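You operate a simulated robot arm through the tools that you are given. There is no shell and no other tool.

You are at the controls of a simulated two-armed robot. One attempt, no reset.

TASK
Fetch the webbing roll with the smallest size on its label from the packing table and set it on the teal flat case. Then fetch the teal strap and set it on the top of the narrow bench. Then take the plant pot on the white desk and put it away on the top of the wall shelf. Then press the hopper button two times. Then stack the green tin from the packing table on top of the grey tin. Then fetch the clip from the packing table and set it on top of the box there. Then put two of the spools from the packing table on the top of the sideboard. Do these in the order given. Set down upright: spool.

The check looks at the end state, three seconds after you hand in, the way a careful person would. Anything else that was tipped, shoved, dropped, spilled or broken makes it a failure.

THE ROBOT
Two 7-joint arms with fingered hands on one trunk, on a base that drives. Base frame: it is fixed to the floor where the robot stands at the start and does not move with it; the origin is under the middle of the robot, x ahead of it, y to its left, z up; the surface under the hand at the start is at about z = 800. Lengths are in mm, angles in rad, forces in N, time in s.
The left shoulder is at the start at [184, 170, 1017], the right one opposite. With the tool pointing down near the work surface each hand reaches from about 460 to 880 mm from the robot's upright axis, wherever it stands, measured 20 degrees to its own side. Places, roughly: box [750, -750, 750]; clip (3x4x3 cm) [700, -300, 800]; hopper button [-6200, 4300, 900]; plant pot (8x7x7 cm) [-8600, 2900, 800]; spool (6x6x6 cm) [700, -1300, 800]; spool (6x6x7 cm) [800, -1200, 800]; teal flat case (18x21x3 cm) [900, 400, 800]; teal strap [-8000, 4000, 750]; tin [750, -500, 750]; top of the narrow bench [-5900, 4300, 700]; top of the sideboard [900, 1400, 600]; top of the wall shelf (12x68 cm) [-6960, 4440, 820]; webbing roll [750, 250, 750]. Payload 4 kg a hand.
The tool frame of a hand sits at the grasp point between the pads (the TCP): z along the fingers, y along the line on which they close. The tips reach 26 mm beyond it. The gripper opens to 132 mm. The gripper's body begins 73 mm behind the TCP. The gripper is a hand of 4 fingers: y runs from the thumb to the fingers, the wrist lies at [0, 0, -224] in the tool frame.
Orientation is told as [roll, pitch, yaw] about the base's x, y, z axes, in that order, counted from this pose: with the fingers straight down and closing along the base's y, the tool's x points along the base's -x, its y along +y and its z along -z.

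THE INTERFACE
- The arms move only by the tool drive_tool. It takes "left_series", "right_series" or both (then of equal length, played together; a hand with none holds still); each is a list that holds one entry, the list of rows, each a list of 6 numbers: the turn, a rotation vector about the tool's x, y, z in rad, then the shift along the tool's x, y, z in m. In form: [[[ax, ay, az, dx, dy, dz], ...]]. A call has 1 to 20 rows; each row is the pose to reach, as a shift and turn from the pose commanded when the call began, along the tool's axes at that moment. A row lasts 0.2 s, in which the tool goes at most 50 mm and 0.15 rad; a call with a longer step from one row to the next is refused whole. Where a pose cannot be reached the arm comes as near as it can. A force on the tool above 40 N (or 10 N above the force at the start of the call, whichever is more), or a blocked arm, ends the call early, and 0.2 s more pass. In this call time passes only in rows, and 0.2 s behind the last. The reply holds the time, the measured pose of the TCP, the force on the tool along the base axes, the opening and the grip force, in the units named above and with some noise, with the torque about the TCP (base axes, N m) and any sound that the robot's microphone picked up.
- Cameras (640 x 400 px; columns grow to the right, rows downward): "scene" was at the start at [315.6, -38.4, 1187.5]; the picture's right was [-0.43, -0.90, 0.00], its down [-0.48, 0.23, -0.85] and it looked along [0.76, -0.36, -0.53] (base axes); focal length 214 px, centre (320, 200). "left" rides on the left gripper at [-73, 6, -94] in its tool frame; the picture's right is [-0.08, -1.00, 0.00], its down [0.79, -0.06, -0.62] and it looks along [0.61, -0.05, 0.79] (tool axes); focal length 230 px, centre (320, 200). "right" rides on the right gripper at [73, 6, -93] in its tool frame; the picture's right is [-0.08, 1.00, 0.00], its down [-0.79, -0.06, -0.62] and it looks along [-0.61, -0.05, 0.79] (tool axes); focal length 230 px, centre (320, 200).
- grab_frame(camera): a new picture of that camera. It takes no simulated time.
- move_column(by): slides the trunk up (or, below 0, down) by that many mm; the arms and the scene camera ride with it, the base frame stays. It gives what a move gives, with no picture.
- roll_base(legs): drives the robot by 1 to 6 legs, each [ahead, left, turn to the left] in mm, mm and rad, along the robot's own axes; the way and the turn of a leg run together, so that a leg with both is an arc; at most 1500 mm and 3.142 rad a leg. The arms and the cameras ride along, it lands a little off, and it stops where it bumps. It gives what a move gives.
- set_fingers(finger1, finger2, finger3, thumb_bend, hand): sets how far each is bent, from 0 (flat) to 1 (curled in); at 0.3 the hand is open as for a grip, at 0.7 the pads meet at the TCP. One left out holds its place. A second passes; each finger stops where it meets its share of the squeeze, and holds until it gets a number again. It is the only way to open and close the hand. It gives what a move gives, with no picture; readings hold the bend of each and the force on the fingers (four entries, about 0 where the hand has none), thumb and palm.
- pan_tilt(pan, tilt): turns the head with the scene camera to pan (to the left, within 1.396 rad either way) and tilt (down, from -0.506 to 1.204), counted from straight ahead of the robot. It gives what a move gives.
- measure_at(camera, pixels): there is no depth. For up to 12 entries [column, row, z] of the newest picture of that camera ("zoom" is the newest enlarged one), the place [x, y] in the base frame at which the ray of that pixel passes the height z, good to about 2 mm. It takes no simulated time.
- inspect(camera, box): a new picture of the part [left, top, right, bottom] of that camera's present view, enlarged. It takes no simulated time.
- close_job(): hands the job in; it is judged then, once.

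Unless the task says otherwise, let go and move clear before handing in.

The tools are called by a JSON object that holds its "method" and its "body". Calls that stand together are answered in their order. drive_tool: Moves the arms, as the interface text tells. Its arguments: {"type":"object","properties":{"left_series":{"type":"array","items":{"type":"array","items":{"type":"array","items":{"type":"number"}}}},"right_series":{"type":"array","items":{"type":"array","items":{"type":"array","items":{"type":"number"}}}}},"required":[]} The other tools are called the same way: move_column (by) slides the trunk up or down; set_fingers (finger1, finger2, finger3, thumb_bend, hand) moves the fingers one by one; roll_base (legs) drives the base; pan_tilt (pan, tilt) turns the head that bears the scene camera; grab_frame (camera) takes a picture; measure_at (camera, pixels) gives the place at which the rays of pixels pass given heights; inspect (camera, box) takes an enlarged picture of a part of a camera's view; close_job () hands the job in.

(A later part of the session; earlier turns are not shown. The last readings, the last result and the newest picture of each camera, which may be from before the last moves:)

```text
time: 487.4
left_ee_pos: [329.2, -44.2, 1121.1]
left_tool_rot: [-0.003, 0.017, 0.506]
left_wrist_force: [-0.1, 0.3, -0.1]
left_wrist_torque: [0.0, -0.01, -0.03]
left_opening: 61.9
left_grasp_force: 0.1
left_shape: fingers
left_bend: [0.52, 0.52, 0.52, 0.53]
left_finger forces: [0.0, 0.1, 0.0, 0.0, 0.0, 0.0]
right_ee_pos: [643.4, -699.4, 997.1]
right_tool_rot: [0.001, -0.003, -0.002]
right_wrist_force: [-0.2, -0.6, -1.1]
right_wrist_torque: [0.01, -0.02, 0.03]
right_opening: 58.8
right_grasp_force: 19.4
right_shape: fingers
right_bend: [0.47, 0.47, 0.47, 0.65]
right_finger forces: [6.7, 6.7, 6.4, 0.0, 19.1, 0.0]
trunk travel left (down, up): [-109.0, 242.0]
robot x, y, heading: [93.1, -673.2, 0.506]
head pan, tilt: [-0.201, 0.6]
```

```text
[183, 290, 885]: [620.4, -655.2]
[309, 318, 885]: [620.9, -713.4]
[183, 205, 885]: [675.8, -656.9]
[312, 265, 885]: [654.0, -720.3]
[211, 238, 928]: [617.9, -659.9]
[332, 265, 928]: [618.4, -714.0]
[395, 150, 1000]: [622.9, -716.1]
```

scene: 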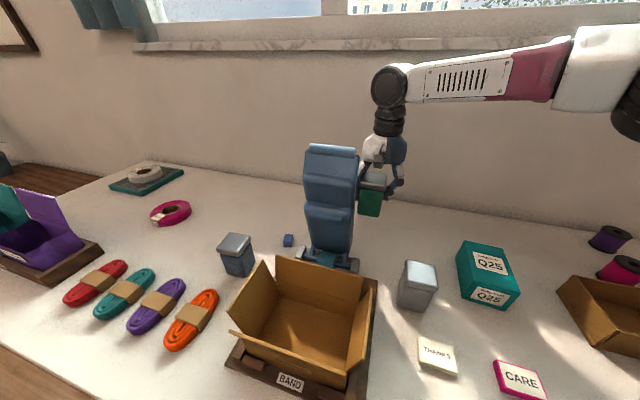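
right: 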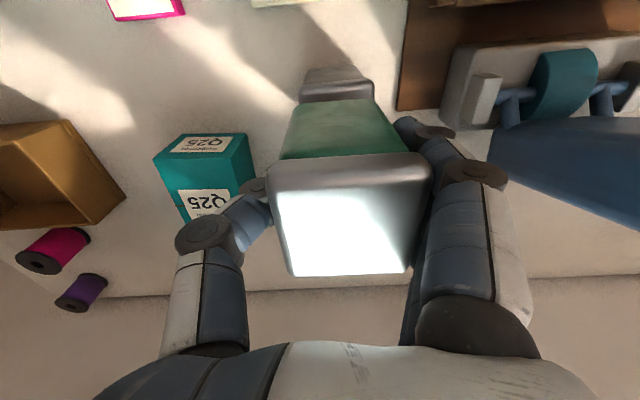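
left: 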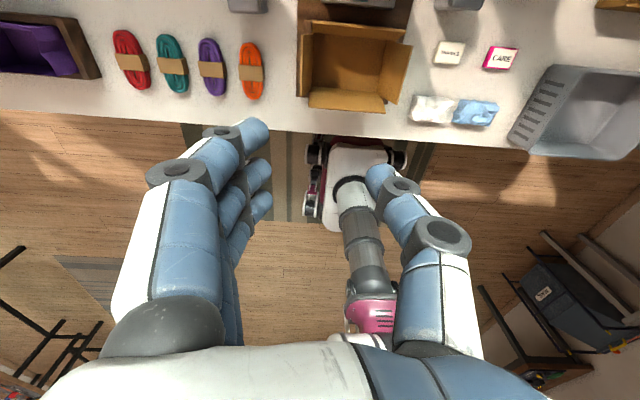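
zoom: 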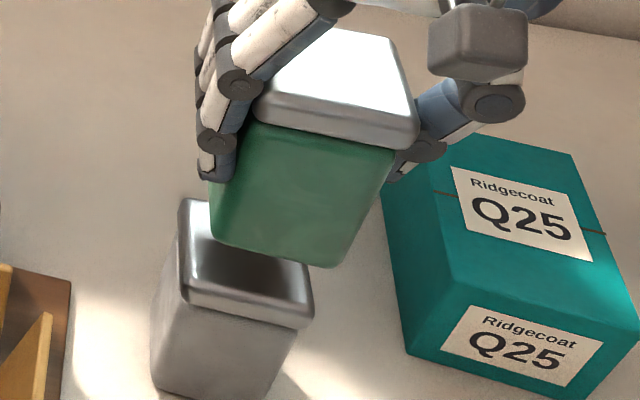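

Green bottom centre ≈(643, −688); grey lid centre ≈(648, −684.5). I'll shift +5/+3.5 mm and lower to just above contact.

{"method": "drive_tool", "body": {"right_series": [[[0, 0, 0, -0.005, 0.0035, 0.008], [0, 0, 0, -0.005, 0.0035, 0.02], [0, 0, 0, -0.005, 0.0035, 0.03]]]}}

{"method": "inspect", "body": {"camera": "scene", "box": [400, 210, 480, 310]}}

{"method": "inspect", "body": {"camera": "right", "box": [250, 40, 450, 200]}}

```text
time: 488.2
left_ee_pos: [328.8, -46.1, 1122.8]
left_tool_rot: [-0.003, 0.012, 0.505]
left_wrist_force: [-0.3, 0.3, -0.1]
left_wrist_torque: [-0.01, 0.01, 0.03]
left_opening: 62.3
left_grasp_force: 0.1
left_shape: fingers
left_bend: [0.52, 0.52, 0.52, 0.53]
left_finger forces: [0.1, 0.1, 0.1, 0.0, 0.1, 0.0]
right_ee_pos: [647.8, -694.0, 969.2]
right_tool_rot: [0.004, -0.009, -0.003]
right_wrist_force: [2.5, -0.2, 21.1]
right_wrist_torque: [0.32, 0.06, -0.06]
right_opening: 59.0
right_grasp_force: 22.2
right_shape: fingers
right_bend: [0.48, 0.48, 0.48, 0.66]
right_finger forces: [8.0, 7.7, 7.3, 0.1, 22.0, 0.1]
trunk travel left (down, up): [-109.0, 242.0]
robot x, y, heading: [94.0, -670.6, 0.499]
head pan, tilt: [-0.201, 0.6]
```

```text
4.00 times, centred on (440, 260) of scene
```

zoom: 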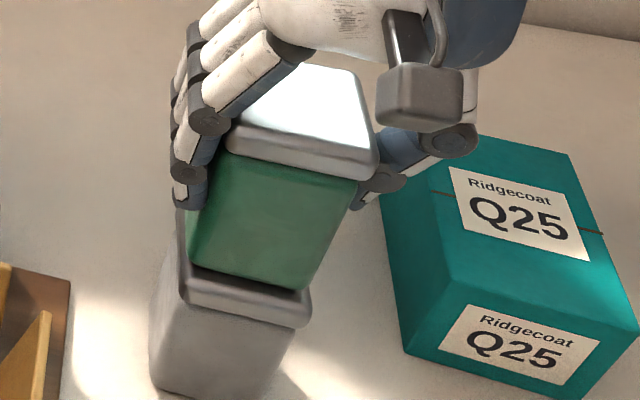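

```text
2.50 times, centred on (350, 120) of right
```

zoom: 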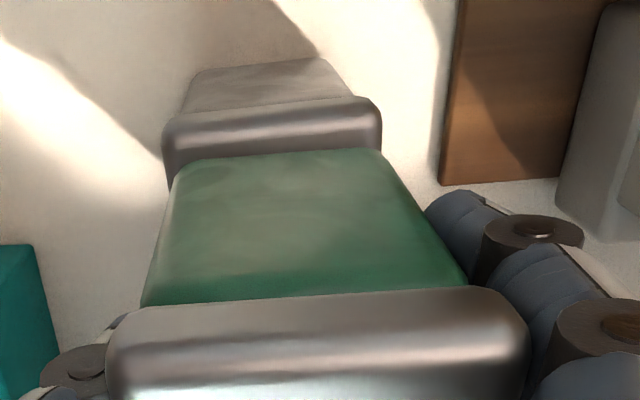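

It's in contact (21 N) and well centred on the grey lid. I'll ease up 3 mm before releasing.

{"method": "drive_tool", "body": {"right_series": [[[0, 0, 0, 0, -0.001, -0.0025]]]}}

```text
time: 488.6
left_ee_pos: [329.1, -42.1, 1121.7]
left_tool_rot: [-0.002, 0.016, 0.507]
left_wrist_force: [-0.8, 0.2, -0.5]
left_wrist_torque: [0.02, -0.01, 0.04]
left_opening: 62.3
left_grasp_force: 0.1
left_shape: fingers
left_bend: [0.52, 0.52, 0.52, 0.53]
left_finger forces: [0.1, 0.0, 0.1, 0.0, 0.1, 0.0]
right_ee_pos: [648.9, -694.6, 969.4]
right_tool_rot: [0.002, -0.003, -0.002]
right_wrist_force: [3.1, 3.1, 15.8]
right_wrist_torque: [0.41, -0.08, -0.05]
right_opening: 59.0
right_grasp_force: 21.7
right_shape: fingers
right_bend: [0.47, 0.47, 0.47, 0.66]
right_finger forces: [8.2, 8.0, 7.8, 0.1, 19.5, 0.1]
trunk travel left (down, up): [-109.0, 242.0]
robot x, y, heading: [92.8, -674.9, 0.506]
head pan, tilt: [-0.201, 0.6]
```

{"method": "drive_tool", "body": {"right_series": [[[0, 0, 0, 0.001, 0, -0.0025]]]}}

```text
time: 489.0
left_ee_pos: [331.2, -44.1, 1120.0]
left_tool_rot: [-0.003, 0.019, 0.505]
left_wrist_force: [-0.2, 0.7, -0.7]
left_wrist_torque: [-0.03, -0.01, 0.01]
left_opening: 61.9
left_grasp_force: 0.0
left_shape: fingers
left_bend: [0.52, 0.52, 0.52, 0.53]
left_finger forces: [0.1, 0.0, 0.0, 0.1, 0.0, 0.1]
right_ee_pos: [648.2, -695.3, 970.2]
right_tool_rot: [-0.002, -0.001, -0.001]
right_wrist_force: [2.6, 1.5, 7.2]
right_wrist_torque: [0.29, -0.07, -0.06]
right_opening: 58.9
right_grasp_force: 20.6
right_shape: fingers
right_bend: [0.47, 0.47, 0.47, 0.66]
right_finger forces: [7.6, 7.4, 7.1, 0.0, 19.5, 0.0]
trunk travel left (down, up): [-109.0, 242.0]
robot x, y, heading: [90.1, -675.2, 0.504]
head pan, tilt: [-0.201, 0.6]
```

Light contact (7 N). I'll release gradually.

{"method": "set_fingers", "body": {"hand": "right", "finger1": 0.43, "finger2": 0.43, "finger3": 0.43, "thumb_bend": 0.61}}

{"method": "set_fingers", "body": {"hand": "right", "finger1": 0.33, "finger2": 0.33, "finger3": 0.33, "thumb_bend": 0.45}}

{"method": "inspect", "body": {"camera": "scene", "box": [380, 180, 500, 320]}}

{"method": "grab_frame", "body": {"camera": "right"}}

```text
time: 490.0
left_ee_pos: [330.1, -44.1, 1120.4]
left_tool_rot: [-0.002, 0.016, 0.505]
left_wrist_force: [-0.2, 0.1, -0.5]
left_wrist_torque: [0.02, 0.0, 0.0]
left_opening: 62.1
left_grasp_force: 0.0
left_shape: fingers
left_bend: [0.52, 0.52, 0.52, 0.53]
left_finger forces: [0.0, 0.0, 0.0, 0.1, 0.0, 0.1]
right_ee_pos: [647.3, -695.0, 970.1]
right_tool_rot: [0.0, -0.003, -0.002]
right_wrist_force: [0.4, -0.1, -0.9]
right_wrist_torque: [-0.05, -0.03, 0.01]
right_opening: 65.6
right_grasp_force: 0.7
right_shape: fingers
right_bend: [0.43, 0.43, 0.43, 0.61]
right_finger forces: [0.2, 0.2, 0.1, 0.0, 0.8, 0.0]
trunk travel left (down, up): [-109.0, 242.0]
robot x, y, heading: [91.3, -676.1, 0.498]
head pan, tilt: [-0.201, 0.6]
```

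```text
time: 491.0
left_ee_pos: [330.5, -44.6, 1121.5]
left_tool_rot: [-0.004, 0.015, 0.506]
left_wrist_force: [-0.2, 0.6, 0.5]
left_wrist_torque: [0.02, 0.01, 0.0]
left_opening: 62.2
left_grasp_force: 0.1
left_shape: fingers
left_bend: [0.52, 0.52, 0.52, 0.53]
left_finger forces: [0.0, 0.0, 0.1, 0.0, 0.0, 0.0]
right_ee_pos: [647.9, -696.1, 970.9]
right_tool_rot: [-0.001, -0.002, -0.004]
right_wrist_force: [-0.3, -0.4, 0.3]
right_wrist_torque: [-0.03, 0.02, -0.02]
right_opening: 106.1
right_grasp_force: 0.2
right_shape: fingers
right_bend: [0.33, 0.33, 0.33, 0.45]
right_finger forces: [0.1, 0.0, 0.1, 0.0, 0.0, 0.1]
trunk travel left (down, up): [-109.0, 242.0]
robot x, y, heading: [89.6, -669.2, 0.505]
head pan, tilt: [-0.201, 0.6]
```

```text
2.86 times, centred on (440, 250) of scene
```

zoom: 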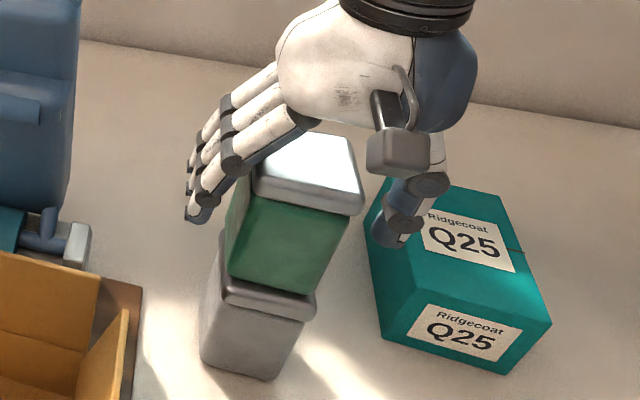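

```text
taken
```

right: 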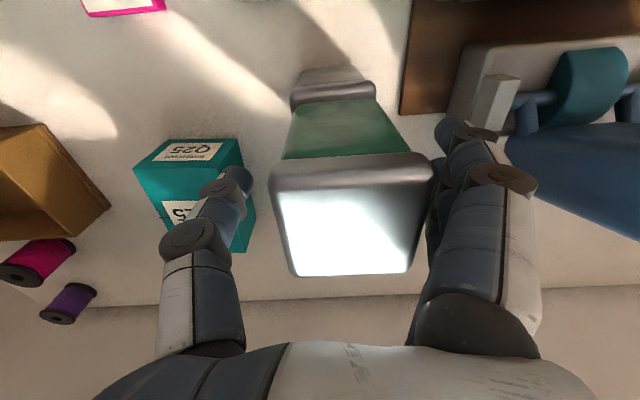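

The green tin stands on the grey tin. I'll open wider and rise straight up.

{"method": "set_fingers", "body": {"hand": "right", "finger1": 0.25, "finger2": 0.25, "finger3": 0.25, "thumb_bend": 0.35}}

{"method": "drive_tool", "body": {"right_series": [[[0, 0, 0, 0, 0.0, -0.02], [0, 0, 0, 0, 0.0, -0.05], [0, 0, 0, 0, 0.0, -0.085], [0, 0, 0, 0, 0, -0.12]]]}}

{"method": "grab_frame", "body": {"camera": "scene"}}

{"method": "grab_frame", "body": {"camera": "right"}}

```text
time: 492.0
left_ee_pos: [330.1, -44.0, 1121.1]
left_tool_rot: [-0.003, 0.015, 0.506]
left_wrist_force: [0.6, 0.2, -0.7]
left_wrist_torque: [-0.02, -0.02, 0.0]
left_opening: 62.0
left_grasp_force: 0.0
left_shape: fingers
left_bend: [0.52, 0.52, 0.52, 0.53]
left_finger forces: [0.1, 0.0, 0.1, 0.1, 0.0, 0.0]
right_ee_pos: [648.7, -696.5, 970.7]
right_tool_rot: [0.001, -0.002, -0.004]
right_wrist_force: [-0.1, -0.3, -0.2]
right_wrist_torque: [0.0, -0.01, -0.02]
right_opening: 132.9
right_grasp_force: 0.0
right_shape: fingers
right_bend: [0.25, 0.25, 0.25, 0.35]
right_finger forces: [0.0, 0.1, 0.0, 0.0, 0.1, 0.1]
trunk travel left (down, up): [-109.0, 242.0]
robot x, y, heading: [88.9, -670.8, 0.506]
head pan, tilt: [-0.201, 0.6]
```

```text
time: 493.0
left_ee_pos: [328.8, -43.2, 1122.6]
left_tool_rot: [-0.004, 0.017, 0.506]
left_wrist_force: [0.0, 1.0, 0.7]
left_wrist_torque: [0.01, -0.02, 0.01]
left_opening: 62.1
left_grasp_force: 0.0
left_shape: fingers
left_bend: [0.52, 0.52, 0.52, 0.53]
left_finger forces: [0.1, 0.0, 0.0, 0.1, 0.1, 0.0]
right_ee_pos: [647.2, -696.0, 1090.9]
right_tool_rot: [0.0, -0.003, -0.002]
right_wrist_force: [-0.3, 0.1, 0.4]
right_wrist_torque: [0.01, 0.03, 0.0]
right_opening: 133.2
right_grasp_force: 0.1
right_shape: fingers
right_bend: [0.25, 0.25, 0.25, 0.35]
right_finger forces: [0.0, 0.1, 0.1, 0.0, 0.0, 0.0]
trunk travel left (down, up): [-109.0, 242.0]
robot x, y, heading: [92.7, -670.7, 0.506]
head pan, tilt: [-0.201, 0.6]
```

```text
taken
```

scene: 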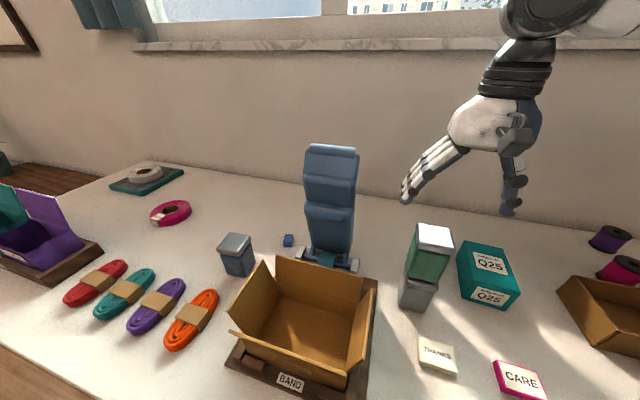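

```text
taken
```

right: 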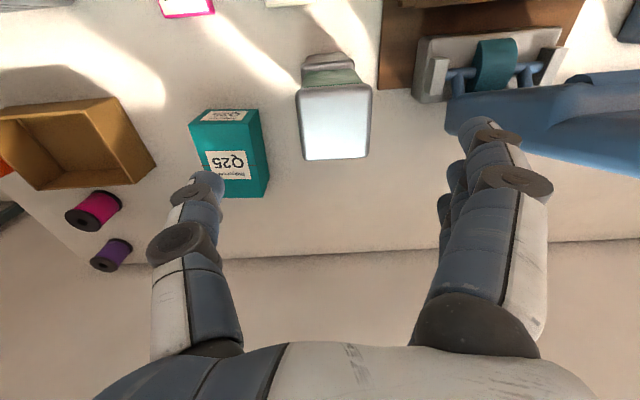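

Step 5 done: green tin on the grey tin. Now the clip: it lies left of the lever, so I'll use the left hand. I'll turn the base square to the table and shift left.

{"method": "roll_base", "body": {"legs": [[0, 0, -0.506], [-40, 131, 0]]}}

{"method": "pan_tilt", "body": {"pan": 0.1, "tilt": 0.75}}

{"method": "grab_frame", "body": {"camera": "scene"}}

{"method": "grab_frame", "body": {"camera": "left"}}

```text
time: 496.3
left_ee_pos: [567.9, -107.9, 1120.3]
left_tool_rot: [-0.004, 0.015, -0.004]
left_wrist_force: [-0.1, -0.8, 0.2]
left_wrist_torque: [-0.01, -0.02, -0.02]
left_opening: 62.1
left_grasp_force: 0.1
left_shape: fingers
left_bend: [0.52, 0.52, 0.52, 0.53]
left_finger forces: [0.0, 0.1, 0.1, 0.0, 0.0, 0.0]
right_ee_pos: [526.1, -832.6, 1089.8]
right_tool_rot: [0.001, -0.002, -0.511]
right_wrist_force: [-0.4, -0.3, -0.2]
right_wrist_torque: [0.01, 0.04, -0.01]
right_opening: 133.4
right_grasp_force: 0.0
right_shape: fingers
right_bend: [0.25, 0.25, 0.25, 0.35]
right_finger forces: [0.0, 0.0, 0.0, 0.0, 0.0, 0.0]
trunk travel left (down, up): [-109.0, 242.0]
robot x, y, heading: [51.1, -540.8, -0.006]
head pan, tilt: [-0.201, 0.6]
```

```text
time: 497.1
left_ee_pos: [567.7, -109.3, 1121.0]
left_tool_rot: [-0.003, 0.018, -0.003]
left_wrist_force: [-0.2, -0.1, -0.5]
left_wrist_torque: [-0.01, -0.01, -0.01]
left_opening: 62.4
left_grasp_force: 0.1
left_shape: fingers
left_bend: [0.52, 0.52, 0.52, 0.53]
left_finger forces: [0.0, 0.0, 0.0, 0.0, 0.1, 0.0]
right_ee_pos: [527.4, -832.9, 1089.2]
right_tool_rot: [-0.001, -0.003, -0.511]
right_wrist_force: [0.6, -0.9, 0.0]
right_wrist_torque: [-0.01, 0.03, 0.01]
right_opening: 133.0
right_grasp_force: 0.1
right_shape: fingers
right_bend: [0.25, 0.25, 0.25, 0.35]
right_finger forces: [0.0, 0.0, 0.1, 0.0, 0.1, 0.0]
trunk travel left (down, up): [-109.0, 242.0]
robot x, y, heading: [52.3, -542.4, -0.007]
head pan, tilt: [0.099, 0.75]
```

```text
taken
```

scene: 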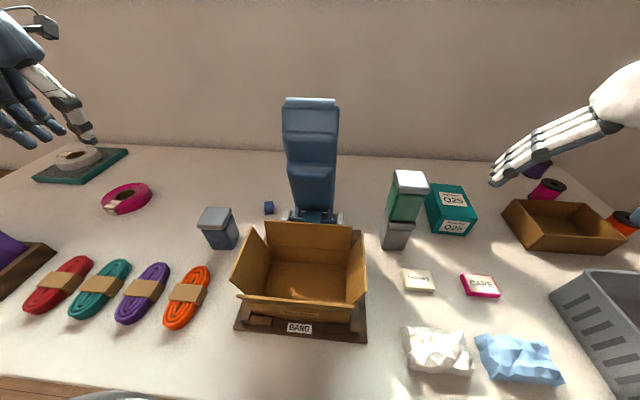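

```text
taken
```

left: 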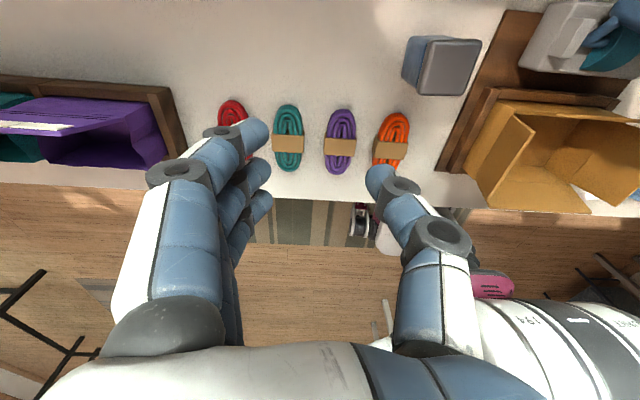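

The clip shows at scene (269, 208), between the blue tin and the lever. I'll enlarge and measure.

{"method": "inspect", "body": {"camera": "scene", "box": [190, 180, 350, 270]}}

{"method": "measure_at", "body": {"camera": "scene", "pixels": [[269, 212, 802], [264, 205, 830], [274, 205, 830], [264, 215, 802], [274, 214, 802], [288, 207, 860], [285, 105, 1120], [338, 103, 1120], [236, 240, 802], [236, 215, 885], [450, 190, 880], [432, 186, 880]]}}

```text
4.00 times, centred on (270, 225) of scene
```

zoom: 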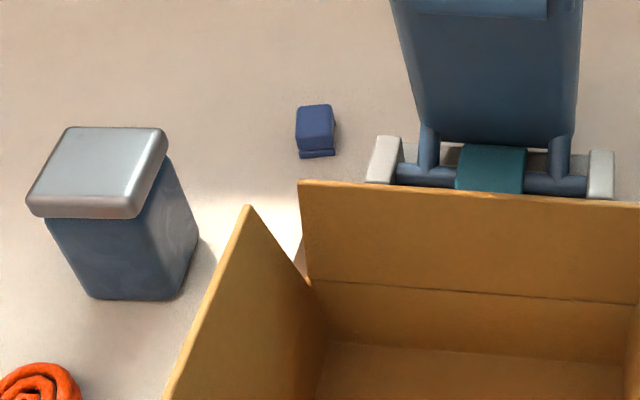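

```text
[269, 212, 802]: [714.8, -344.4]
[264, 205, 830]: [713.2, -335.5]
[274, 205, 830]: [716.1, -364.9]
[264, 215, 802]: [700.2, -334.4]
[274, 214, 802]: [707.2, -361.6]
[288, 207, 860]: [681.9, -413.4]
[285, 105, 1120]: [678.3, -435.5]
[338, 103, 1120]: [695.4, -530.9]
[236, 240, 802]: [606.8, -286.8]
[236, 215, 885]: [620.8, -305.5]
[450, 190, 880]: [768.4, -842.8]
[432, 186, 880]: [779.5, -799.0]
```

Clip ≈(718, −349), ~30 mm, lever's left edge y≈−415. I'll bring the left hand above it at z≈1000 with yaw 0, slightly left-offset.

{"method": "set_fingers", "body": {"hand": "left", "finger1": 0.46, "finger2": 0.46, "finger3": 0.46, "thumb_bend": 0.5}}

{"method": "drive_tool", "body": {"left_series": [[[0, -0.003, 0, -0.022, -0.033, 0.017], [0, -0.006, 0, -0.044, -0.066, 0.035], [0, -0.009, 0, -0.066, -0.099, 0.052], [0, -0.012, 0, -0.088, -0.132, 0.069], [0, -0.015, 0, -0.11, -0.165, 0.086], [0, -0.018, 0, -0.132, -0.198, 0.104], [0, -0.018, 0, -0.154, -0.231, 0.121]]]}}

{"method": "grab_frame", "body": {"camera": "left"}}

{"method": "grab_frame", "body": {"camera": "scene"}}

```text
time: 498.1
left_ee_pos: [568.1, -109.1, 1120.5]
left_tool_rot: [-0.002, 0.014, -0.003]
left_wrist_force: [1.2, 0.1, 0.5]
left_wrist_torque: [0.0, 0.03, 0.03]
left_opening: 76.4
left_grasp_force: 0.0
left_shape: fingers
left_bend: [0.46, 0.46, 0.46, 0.5]
left_finger forces: [0.0, 0.0, 0.0, 0.0, 0.0, 0.0]
right_ee_pos: [526.3, -832.1, 1089.7]
right_tool_rot: [0.0, -0.001, -0.511]
right_wrist_force: [0.0, -0.2, 0.1]
right_wrist_torque: [-0.01, 0.01, -0.02]
right_opening: 133.1
right_grasp_force: 0.0
right_shape: fingers
right_bend: [0.25, 0.25, 0.25, 0.35]
right_finger forces: [0.0, 0.0, 0.0, 0.1, 0.0, 0.0]
trunk travel left (down, up): [-109.0, 242.0]
robot x, y, heading: [54.4, -537.4, -0.005]
head pan, tilt: [0.099, 0.75]
```

```text
time: 499.7
left_ee_pos: [715.1, -341.8, 998.2]
left_tool_rot: [-0.005, -0.001, -0.003]
left_wrist_force: [0.5, 0.3, -0.5]
left_wrist_torque: [0.0, -0.01, -0.01]
left_opening: 76.4
left_grasp_force: 0.1
left_shape: fingers
left_bend: [0.46, 0.46, 0.46, 0.5]
left_finger forces: [0.0, 0.0, 0.0, 0.0, 0.1, 0.0]
right_ee_pos: [527.2, -832.0, 1090.2]
right_tool_rot: [0.0, 0.0, -0.511]
right_wrist_force: [0.2, -0.5, -0.1]
right_wrist_torque: [0.02, 0.03, 0.0]
right_opening: 133.0
right_grasp_force: 0.1
right_shape: fingers
right_bend: [0.25, 0.25, 0.25, 0.35]
right_finger forces: [0.0, 0.0, 0.1, 0.1, 0.1, 0.1]
trunk travel left (down, up): [-109.0, 242.0]
robot x, y, heading: [53.5, -541.8, -0.008]
head pan, tilt: [0.099, 0.75]
```

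```text
taken
```

left: 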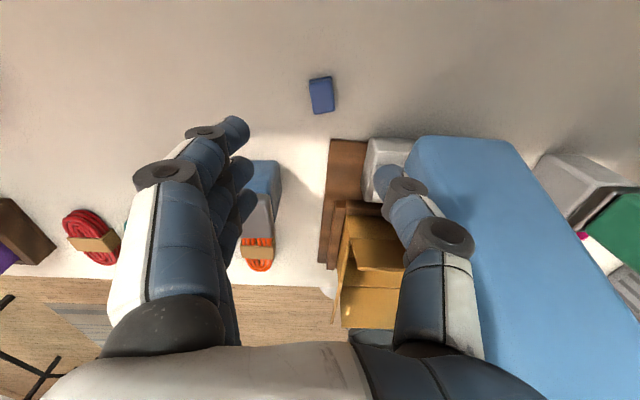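

```text
taken
```

scene: 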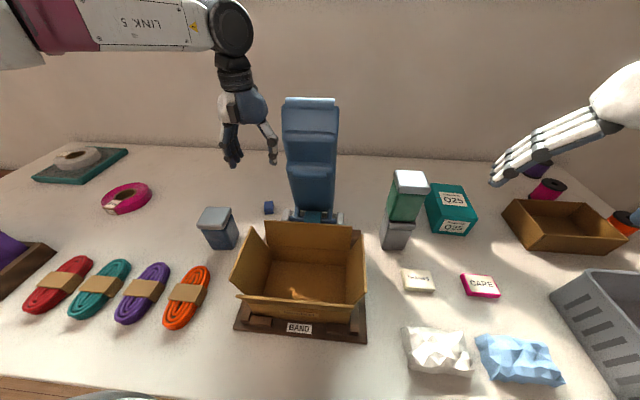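

The left camera sees the clip at (321, 95). I'll measure it.

{"method": "inspect", "body": {"camera": "left", "box": [270, 50, 430, 200]}}

{"method": "measure_at", "body": {"camera": "left", "pixels": [[310, 80, 830], [332, 77, 830], [334, 108, 830], [313, 113, 830], [321, 95, 830], [310, 80, 802], [334, 110, 802], [408, 150, 900], [420, 140, 1000]]}}

```text
2.67 times, centred on (350, 125) of left
```

zoom: 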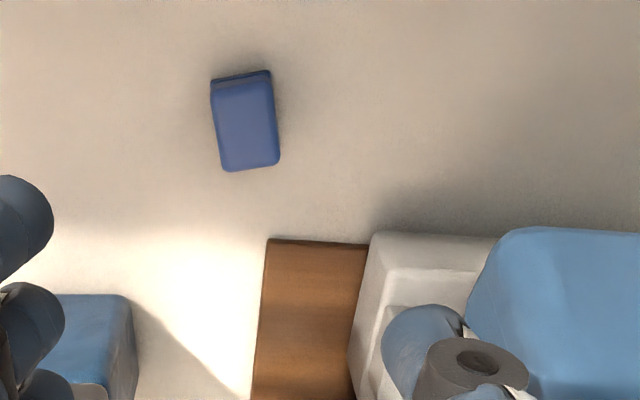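

```text
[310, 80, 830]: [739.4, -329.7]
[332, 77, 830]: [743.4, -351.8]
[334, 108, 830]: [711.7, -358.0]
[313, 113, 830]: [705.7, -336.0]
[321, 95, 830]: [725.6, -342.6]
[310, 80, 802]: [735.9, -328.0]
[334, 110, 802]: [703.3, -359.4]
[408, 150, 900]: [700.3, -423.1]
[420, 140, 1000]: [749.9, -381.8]
```

Clip centre ≈(725, −344), rotated +0.18 rad, ~22×36 mm. I'll match yaw and descend to z≈900.

{"method": "drive_tool", "body": {"left_series": [[[0, 0, -0.09, -0.005, 0.0, 0.0], [0, 0, -0.18, -0.01, 0.001, 0.0], [0, 0, -0.18, -0.01, 0.001, 0.035], [0, 0, -0.18, -0.01, 0.001, 0.07], [0, 0, -0.18, -0.01, 0.001, 0.098]]]}}

{"method": "grab_frame", "body": {"camera": "left"}}

{"method": "inspect", "body": {"camera": "scene", "box": [190, 60, 360, 240]}}

```text
time: 500.9
left_ee_pos: [729.2, -340.5, 901.1]
left_tool_rot: [-0.005, -0.002, 0.175]
left_wrist_force: [0.3, -0.5, -0.2]
left_wrist_torque: [0.0, -0.01, 0.01]
left_opening: 76.4
left_grasp_force: 0.1
left_shape: fingers
left_bend: [0.46, 0.46, 0.46, 0.5]
left_finger forces: [0.1, 0.0, 0.1, 0.1, 0.0, 0.0]
right_ee_pos: [527.1, -832.6, 1089.9]
right_tool_rot: [0.001, -0.002, -0.51]
right_wrist_force: [0.3, -0.4, 0.4]
right_wrist_torque: [-0.02, -0.01, 0.0]
right_opening: 133.1
right_grasp_force: 0.0
right_shape: fingers
right_bend: [0.25, 0.25, 0.25, 0.35]
right_finger forces: [0.1, 0.0, 0.0, 0.0, 0.0, 0.1]
trunk travel left (down, up): [-109.0, 242.0]
robot x, y, heading: [50.6, -544.3, -0.008]
head pan, tilt: [0.099, 0.75]
```

```text
taken
```

left: 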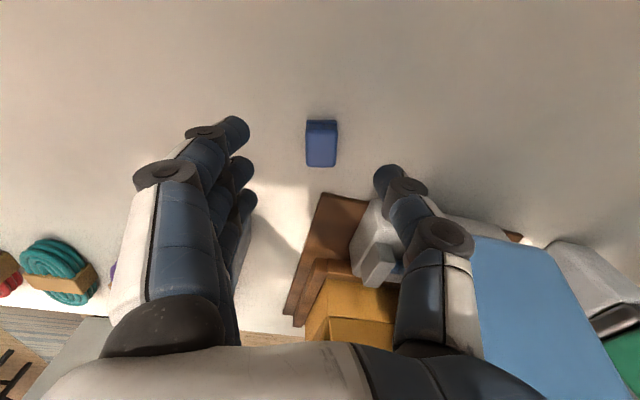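

```text
2.22 times, centred on (275, 150) of scene
```

zoom: 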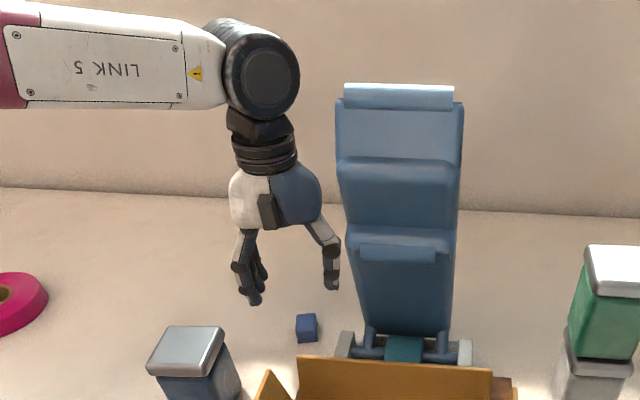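

{"method": "measure_at", "body": {"camera": "left", "pixels": [[306, 124, 830], [337, 123, 830], [336, 166, 830], [308, 167, 830], [321, 145, 830]]}}

```text
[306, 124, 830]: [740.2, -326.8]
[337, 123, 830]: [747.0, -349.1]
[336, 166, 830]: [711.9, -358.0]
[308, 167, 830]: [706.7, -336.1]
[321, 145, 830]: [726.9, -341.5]
```

Aligned: clip centre (727, −342), TCP (729, −340). I'll descend to TCP z≈838.

{"method": "drive_tool", "body": {"left_series": [[[0, 0, 0, 0.001, -0.001, 0.025], [0, 0, 0, 0.002, -0.002, 0.045], [0, 0, 0, 0.002, -0.002, 0.063]]]}}

{"method": "grab_frame", "body": {"camera": "left"}}

```text
time: 501.7
left_ee_pos: [729.0, -343.6, 836.8]
left_tool_rot: [-0.004, 0.001, 0.178]
left_wrist_force: [-0.5, 0.5, 0.1]
left_wrist_torque: [-0.01, 0.0, 0.01]
left_opening: 76.8
left_grasp_force: 0.1
left_shape: fingers
left_bend: [0.46, 0.46, 0.46, 0.5]
left_finger forces: [0.0, 0.0, 0.1, 0.0, 0.0, 0.0]
right_ee_pos: [526.8, -832.7, 1089.2]
right_tool_rot: [0.001, -0.003, -0.511]
right_wrist_force: [-0.1, -1.3, -0.5]
right_wrist_torque: [-0.04, 0.0, 0.0]
right_opening: 133.0
right_grasp_force: 0.1
right_shape: fingers
right_bend: [0.25, 0.25, 0.25, 0.35]
right_finger forces: [0.1, 0.1, 0.0, 0.0, 0.0, 0.0]
trunk travel left (down, up): [-109.0, 242.0]
robot x, y, heading: [53.1, -542.2, -0.003]
head pan, tilt: [0.099, 0.75]
```

```text
taken
```

left: 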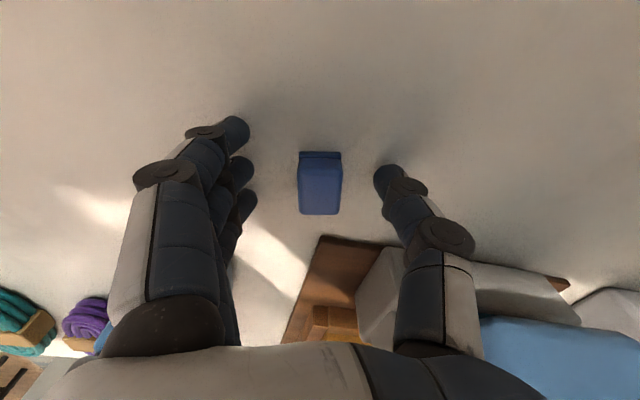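

The clip sits between thumb and fingers. I'll close.

{"method": "set_fingers", "body": {"hand": "left", "finger1": 0.72, "finger2": 0.72, "finger3": 0.72, "thumb_bend": 0.72}}

{"method": "grab_frame", "body": {"camera": "left"}}

```text
time: 502.7
left_ee_pos: [728.3, -343.0, 837.9]
left_tool_rot: [-0.003, -0.002, 0.176]
left_wrist_force: [0.3, 0.3, -1.4]
left_wrist_torque: [0.03, 0.0, -0.04]
left_opening: 18.4
left_grasp_force: 13.8
left_shape: fingers
left_bend: [0.72, 0.66, 0.68, 0.67]
left_finger forces: [0.1, 7.8, 5.8, 0.1, 13.6, 0.0]
right_ee_pos: [526.2, -833.0, 1090.1]
right_tool_rot: [0.001, -0.002, -0.512]
right_wrist_force: [0.4, -0.4, 0.9]
right_wrist_torque: [-0.02, 0.02, 0.0]
right_opening: 132.9
right_grasp_force: 0.0
right_shape: fingers
right_bend: [0.25, 0.25, 0.25, 0.35]
right_finger forces: [0.0, 0.0, 0.0, 0.1, 0.0, 0.0]
trunk travel left (down, up): [-109.0, 242.0]
robot x, y, heading: [55.6, -539.3, -0.005]
head pan, tilt: [0.099, 0.75]
```

```text
taken
```

left: 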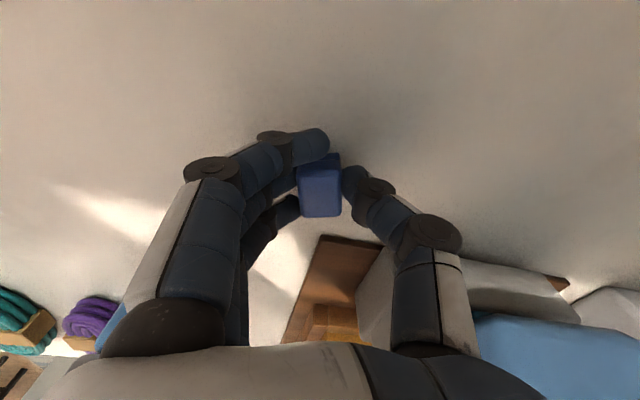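

The clip is held (14 N). I'll lift it with the arm, then raise the trunk to clear the lever, and slide the base right toward the teal box.

{"method": "drive_tool", "body": {"left_series": [[[0, 0, 0, 0, 0.0, -0.02], [0, 0, 0, 0, 0.0, -0.055], [0, 0, 0, 0, 0.0, -0.095], [0, 0, 0, 0, 0.0, -0.135], [0, 0, 0, 0, 0.0, -0.175]]]}}

{"method": "move_column", "body": {"by": 200}}

{"method": "grab_frame", "body": {"camera": "left"}}

{"method": "grab_frame", "body": {"camera": "scene"}}

```text
time: 503.9
left_ee_pos: [729.1, -343.4, 1013.4]
left_tool_rot: [-0.004, 0.0, 0.177]
left_wrist_force: [-0.7, 0.1, -1.0]
left_wrist_torque: [0.03, -0.01, 0.04]
left_opening: 18.6
left_grasp_force: 13.5
left_shape: fingers
left_bend: [0.72, 0.66, 0.68, 0.67]
left_finger forces: [0.0, 7.8, 5.6, 0.0, 13.5, 0.1]
right_ee_pos: [526.4, -833.3, 1090.2]
right_tool_rot: [0.002, -0.004, -0.512]
right_wrist_force: [-0.6, 0.4, 0.5]
right_wrist_torque: [0.02, 0.02, -0.01]
right_opening: 133.2
right_grasp_force: 0.0
right_shape: fingers
right_bend: [0.25, 0.25, 0.25, 0.35]
right_finger forces: [0.1, 0.0, 0.0, 0.0, 0.0, 0.1]
trunk travel left (down, up): [-109.0, 242.0]
robot x, y, heading: [55.0, -542.4, -0.003]
head pan, tilt: [0.099, 0.75]
```

```text
time: 506.1
left_ee_pos: [727.8, -342.3, 1211.1]
left_tool_rot: [-0.004, -0.001, 0.176]
left_wrist_force: [-0.1, 0.2, -0.5]
left_wrist_torque: [0.0, -0.02, 0.0]
left_opening: 18.5
left_grasp_force: 13.7
left_shape: fingers
left_bend: [0.72, 0.66, 0.68, 0.67]
left_finger forces: [0.0, 7.8, 5.8, 0.0, 13.5, 0.0]
right_ee_pos: [527.0, -832.6, 1289.5]
right_tool_rot: [-0.001, -0.002, -0.512]
right_wrist_force: [-0.2, 0.5, 0.5]
right_wrist_torque: [-0.02, -0.02, 0.01]
right_opening: 133.1
right_grasp_force: 0.1
right_shape: fingers
right_bend: [0.25, 0.25, 0.25, 0.35]
right_finger forces: [0.1, 0.0, 0.0, 0.0, 0.0, 0.0]
trunk travel left (down, up): [-309.0, 42.0]
robot x, y, heading: [50.3, -540.0, -0.004]
head pan, tilt: [0.099, 0.75]
```

```text
taken
```

left: 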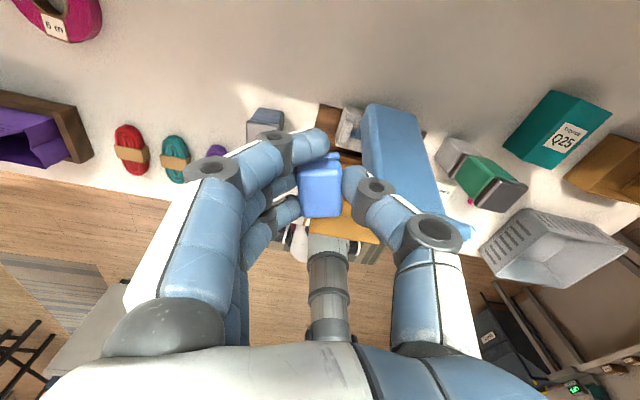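

```text
taken
```

scene: 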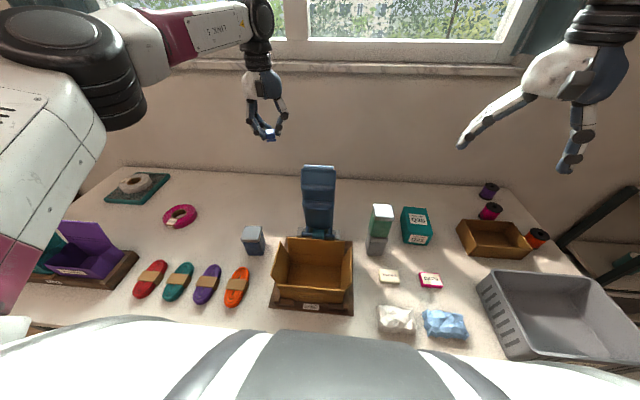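

Trunk lift was clean. I'll slide the base right 420 mm at this height (clip well above lever and tins).

{"method": "roll_base", "body": {"legs": [[5, -420, 0]]}}

{"method": "grab_frame", "body": {"camera": "left"}}

{"method": "grab_frame", "body": {"camera": "scene"}}

```text
time: 510.2
left_ee_pos: [731.0, -761.1, 1212.2]
left_tool_rot: [-0.003, -0.002, 0.172]
left_wrist_force: [-0.5, 0.2, -0.6]
left_wrist_torque: [0.0, 0.03, -0.03]
left_opening: 18.6
left_grasp_force: 13.8
left_shape: fingers
left_bend: [0.72, 0.66, 0.68, 0.67]
left_finger forces: [0.0, 7.9, 5.7, 0.0, 13.4, 0.1]
right_ee_pos: [528.0, -1249.9, 1290.7]
right_tool_rot: [0.001, -0.002, -0.516]
right_wrist_force: [-0.4, 1.5, 0.1]
right_wrist_torque: [0.02, 0.02, 0.02]
right_opening: 133.1
right_grasp_force: 0.0
right_shape: fingers
right_bend: [0.25, 0.25, 0.25, 0.35]
right_finger forces: [0.1, 0.0, 0.0, 0.1, 0.1, 0.0]
trunk travel left (down, up): [-309.0, 42.0]
robot x, y, heading: [58.2, -960.1, -0.008]
head pan, tilt: [0.099, 0.75]
```

```text
taken
```

left: 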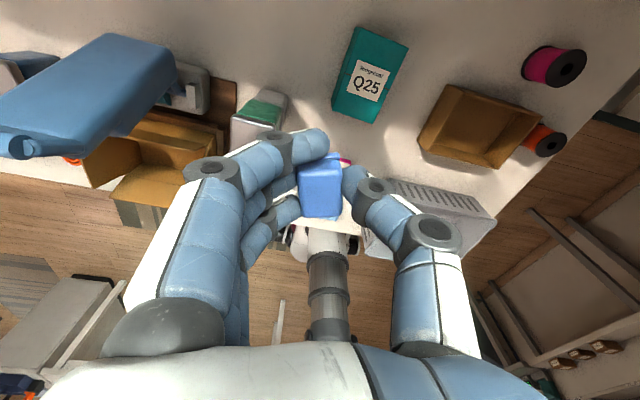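

```text
taken
```

scene: 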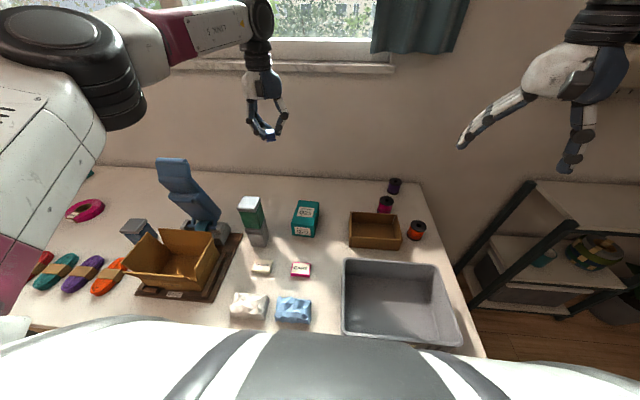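

{"method": "inspect", "body": {"camera": "left", "box": [300, 10, 440, 140]}}

{"method": "inspect", "body": {"camera": "scene", "box": [270, 180, 350, 250]}}

```text
3.08 times, centred on (370, 75) of left
```

zoom: 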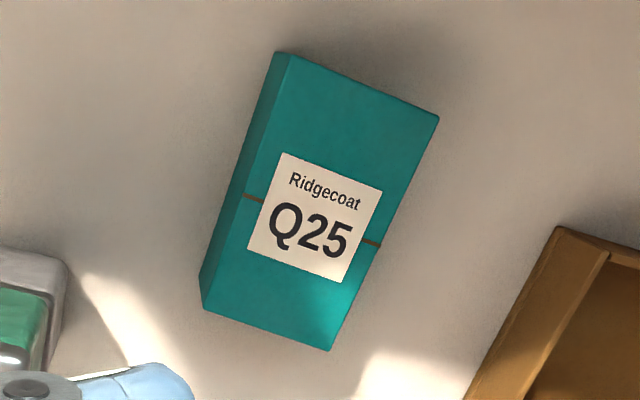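

```text
5.71 times, centred on (310, 215) of scene
```

zoom: 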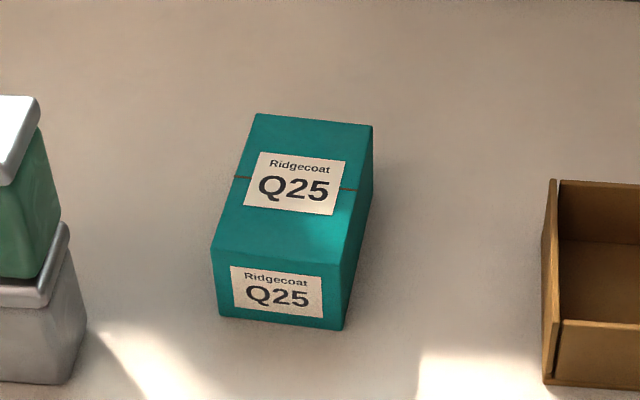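

{"method": "measure_at", "body": {"camera": "zoom", "pixels": [[257, 115, 870], [371, 126, 870], [343, 262, 870], [212, 247, 870], [257, 115, 900], [343, 262, 900], [220, 315, 802], [341, 329, 802]]}}

{"method": "inspect", "body": {"camera": "left", "box": [300, 10, 440, 140]}}

{"method": "measure_at", "body": {"camera": "zoom", "pixels": [[289, 56, 870], [438, 117, 870], [328, 350, 870], [205, 308, 870], [289, 56, 900], [328, 350, 900]]}}

```text
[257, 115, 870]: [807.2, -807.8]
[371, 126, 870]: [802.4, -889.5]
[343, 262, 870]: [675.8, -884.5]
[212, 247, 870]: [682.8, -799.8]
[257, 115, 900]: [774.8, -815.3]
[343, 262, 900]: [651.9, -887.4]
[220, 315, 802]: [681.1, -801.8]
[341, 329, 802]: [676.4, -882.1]
```

```text
3.08 times, centred on (370, 75) of left
```

zoom: 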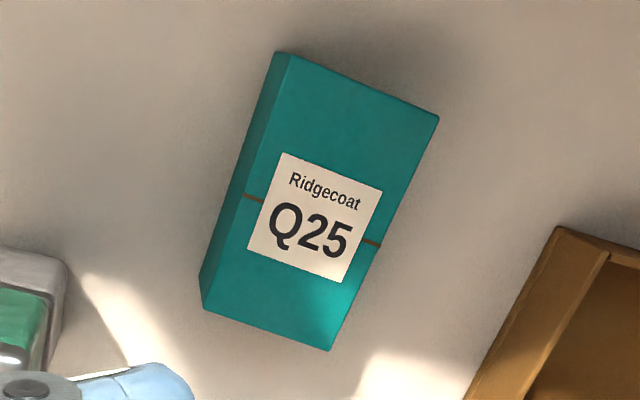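

```text
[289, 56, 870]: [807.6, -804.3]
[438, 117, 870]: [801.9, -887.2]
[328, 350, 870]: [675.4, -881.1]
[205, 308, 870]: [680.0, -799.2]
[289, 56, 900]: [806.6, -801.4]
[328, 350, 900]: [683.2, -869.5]
```

Teal box top z≈870, centre (741, −844). I'll move the hand over its middle, then lower the trunk 200 mm.

{"method": "drive_tool", "body": {"left_series": [[[0, 0, 0, 0.002, -0.042, 0], [0, 0, 0, 0.0043, -0.0835, 0]]]}}

{"method": "move_column", "body": {"by": -190}}

{"method": "grab_frame", "body": {"camera": "left"}}

{"method": "grab_frame", "body": {"camera": "scene"}}

```text
time: 510.9
left_ee_pos: [739.9, -846.5, 1214.1]
left_tool_rot: [-0.002, -0.001, 0.173]
left_wrist_force: [0.0, -0.9, 0.4]
left_wrist_torque: [-0.01, 0.02, -0.02]
left_opening: 18.4
left_grasp_force: 13.3
left_shape: fingers
left_bend: [0.72, 0.66, 0.68, 0.67]
left_finger forces: [0.1, 7.7, 5.7, 0.0, 13.4, 0.0]
right_ee_pos: [528.6, -1252.7, 1290.0]
right_tool_rot: [0.003, -0.001, -0.515]
right_wrist_force: [-0.9, -0.7, 0.8]
right_wrist_torque: [0.0, -0.02, -0.01]
right_opening: 132.9
right_grasp_force: 0.1
right_shape: fingers
right_bend: [0.25, 0.25, 0.25, 0.35]
right_finger forces: [0.1, 0.0, 0.0, 0.0, 0.1, 0.0]
trunk travel left (down, up): [-309.0, 42.0]
robot x, y, heading: [56.5, -959.9, -0.014]
head pan, tilt: [0.099, 0.75]
```

```text
time: 512.9
left_ee_pos: [739.7, -844.9, 1024.0]
left_tool_rot: [-0.003, -0.004, 0.174]
left_wrist_force: [-0.2, 0.3, 0.8]
left_wrist_torque: [0.03, 0.01, 0.01]
left_opening: 18.5
left_grasp_force: 13.8
left_shape: fingers
left_bend: [0.72, 0.66, 0.68, 0.67]
left_finger forces: [0.0, 7.7, 5.7, 0.0, 13.5, 0.1]
right_ee_pos: [526.6, -1250.5, 1100.5]
right_tool_rot: [0.002, -0.003, -0.515]
right_wrist_force: [0.5, 0.0, 0.3]
right_wrist_torque: [-0.03, 0.0, -0.04]
right_opening: 133.0
right_grasp_force: 0.0
right_shape: fingers
right_bend: [0.25, 0.25, 0.25, 0.35]
right_finger forces: [0.0, 0.0, 0.1, 0.1, 0.0, 0.1]
trunk travel left (down, up): [-119.0, 232.0]
robot x, y, heading: [55.7, -956.7, -0.014]
head pan, tilt: [0.099, 0.75]
```

```text
taken
```

left: 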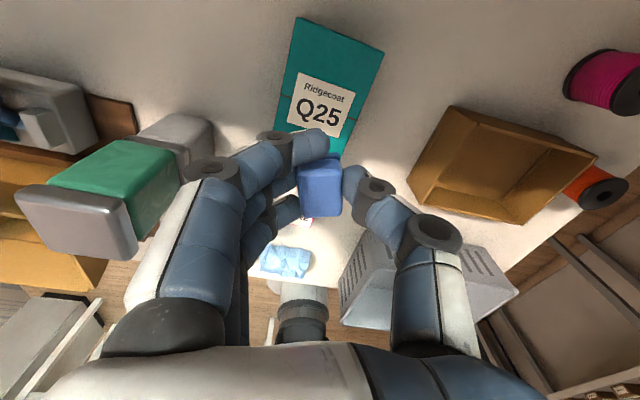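

```text
taken
```

scene: 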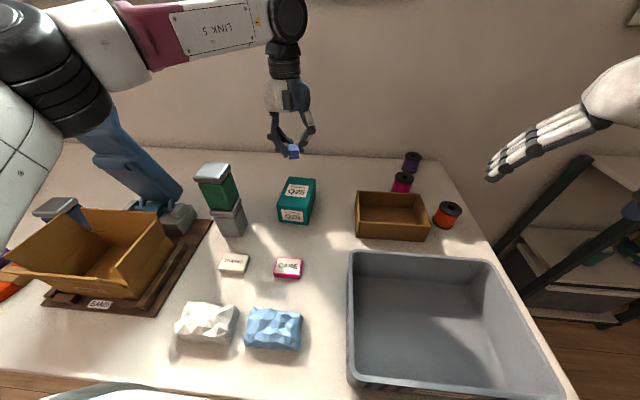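

All clear. I'll lower the clip to just above the box top.

{"method": "drive_tool", "body": {"left_series": [[[0, 0, 0, 0, 0, 0.035], [0, 0, 0, 0, 0, 0.07], [0, 0, 0, 0, 0, 0.095], [0, 0, 0, 0, 0, 0.108]]]}}

{"method": "inspect", "body": {"camera": "scene", "box": [240, 100, 360, 240]}}

{"method": "grab_frame", "body": {"camera": "left"}}

```text
time: 513.9
left_ee_pos: [740.9, -845.1, 914.7]
left_tool_rot: [-0.006, -0.002, 0.174]
left_wrist_force: [0.6, -0.5, -0.5]
left_wrist_torque: [-0.01, 0.0, -0.04]
left_opening: 18.8
left_grasp_force: 13.5
left_shape: fingers
left_bend: [0.72, 0.66, 0.68, 0.67]
left_finger forces: [0.0, 7.7, 5.8, 0.0, 13.5, 0.0]
right_ee_pos: [528.6, -1249.6, 1099.5]
right_tool_rot: [-0.001, -0.001, -0.515]
right_wrist_force: [0.0, 1.1, 0.1]
right_wrist_torque: [0.0, -0.02, 0.0]
right_opening: 133.0
right_grasp_force: 0.0
right_shape: fingers
right_bend: [0.25, 0.25, 0.25, 0.35]
right_finger forces: [0.0, 0.0, 0.0, 0.0, 0.1, 0.1]
trunk travel left (down, up): [-119.0, 232.0]
robot x, y, heading: [55.5, -957.0, -0.009]
head pan, tilt: [0.099, 0.75]
```

```text
2.86 times, centred on (300, 170) of scene
```

zoom: 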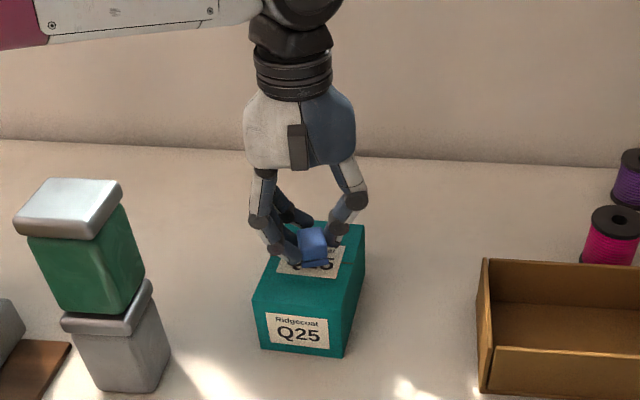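

```text
taken
```

left: 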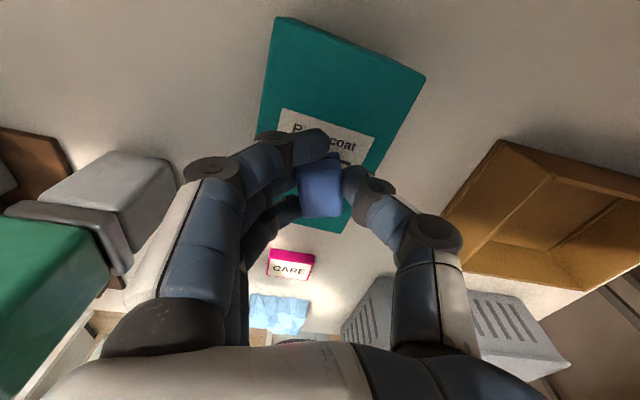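

{"method": "drive_tool", "body": {"left_series": [[[0, 0, 0, 0, 0, 0.003], [0, 0, 0, 0, 0, 0.006]]]}}

```text
time: 514.5
left_ee_pos: [740.5, -844.8, 909.5]
left_tool_rot: [-0.004, -0.003, 0.173]
left_wrist_force: [-0.7, -0.7, 0.2]
left_wrist_torque: [-0.01, -0.01, -0.02]
left_opening: 18.6
left_grasp_force: 13.4
left_shape: fingers
left_bend: [0.72, 0.66, 0.68, 0.67]
left_finger forces: [0.0, 7.7, 5.7, 0.0, 13.3, 0.0]
right_ee_pos: [528.4, -1250.9, 1100.2]
right_tool_rot: [0.001, -0.003, -0.515]
right_wrist_force: [0.3, -0.3, 0.5]
right_wrist_torque: [0.0, 0.01, 0.0]
right_opening: 133.1
right_grasp_force: 0.0
right_shape: fingers
right_bend: [0.25, 0.25, 0.25, 0.35]
right_finger forces: [0.0, 0.0, 0.0, 0.1, 0.1, 0.0]
trunk travel left (down, up): [-119.0, 232.0]
robot x, y, heading: [59.0, -960.0, -0.008]
head pan, tilt: [0.099, 0.75]
```

{"method": "drive_tool", "body": {"left_series": [[[0, 0, 0, 0, 0, 0.002], [0, 0, 0, 0, 0, 0.004]]]}}

{"method": "inspect", "body": {"camera": "scene", "box": [270, 160, 340, 230]}}

```text
time: 515.1
left_ee_pos: [740.7, -844.0, 904.8]
left_tool_rot: [-0.004, -0.002, 0.172]
left_wrist_force: [-0.6, 0.0, 1.7]
left_wrist_torque: [0.0, -0.03, -0.03]
left_opening: 18.7
left_grasp_force: 13.4
left_shape: fingers
left_bend: [0.72, 0.66, 0.68, 0.67]
left_finger forces: [0.1, 8.2, 5.6, 0.1, 13.5, 0.1]
right_ee_pos: [528.0, -1249.9, 1099.8]
right_tool_rot: [0.001, -0.002, -0.513]
right_wrist_force: [0.1, -0.1, 0.1]
right_wrist_torque: [-0.02, -0.02, 0.01]
right_opening: 133.2
right_grasp_force: 0.0
right_shape: fingers
right_bend: [0.25, 0.25, 0.25, 0.35]
right_finger forces: [0.1, 0.1, 0.1, 0.0, 0.1, 0.1]
trunk travel left (down, up): [-119.0, 232.0]
robot x, y, heading: [53.0, -955.9, -0.011]
head pan, tilt: [0.099, 0.75]
```

```text
5.71 times, centred on (305, 195) of scene
```

zoom: 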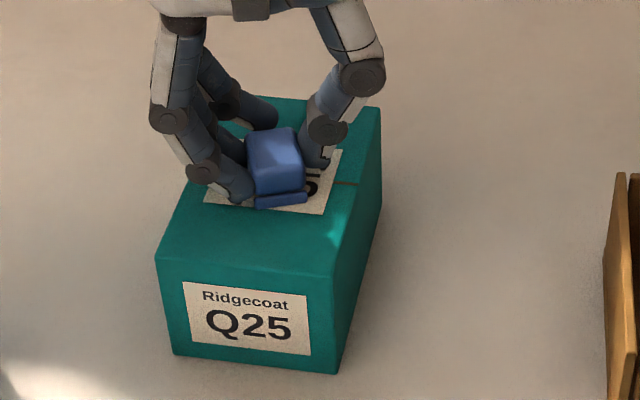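

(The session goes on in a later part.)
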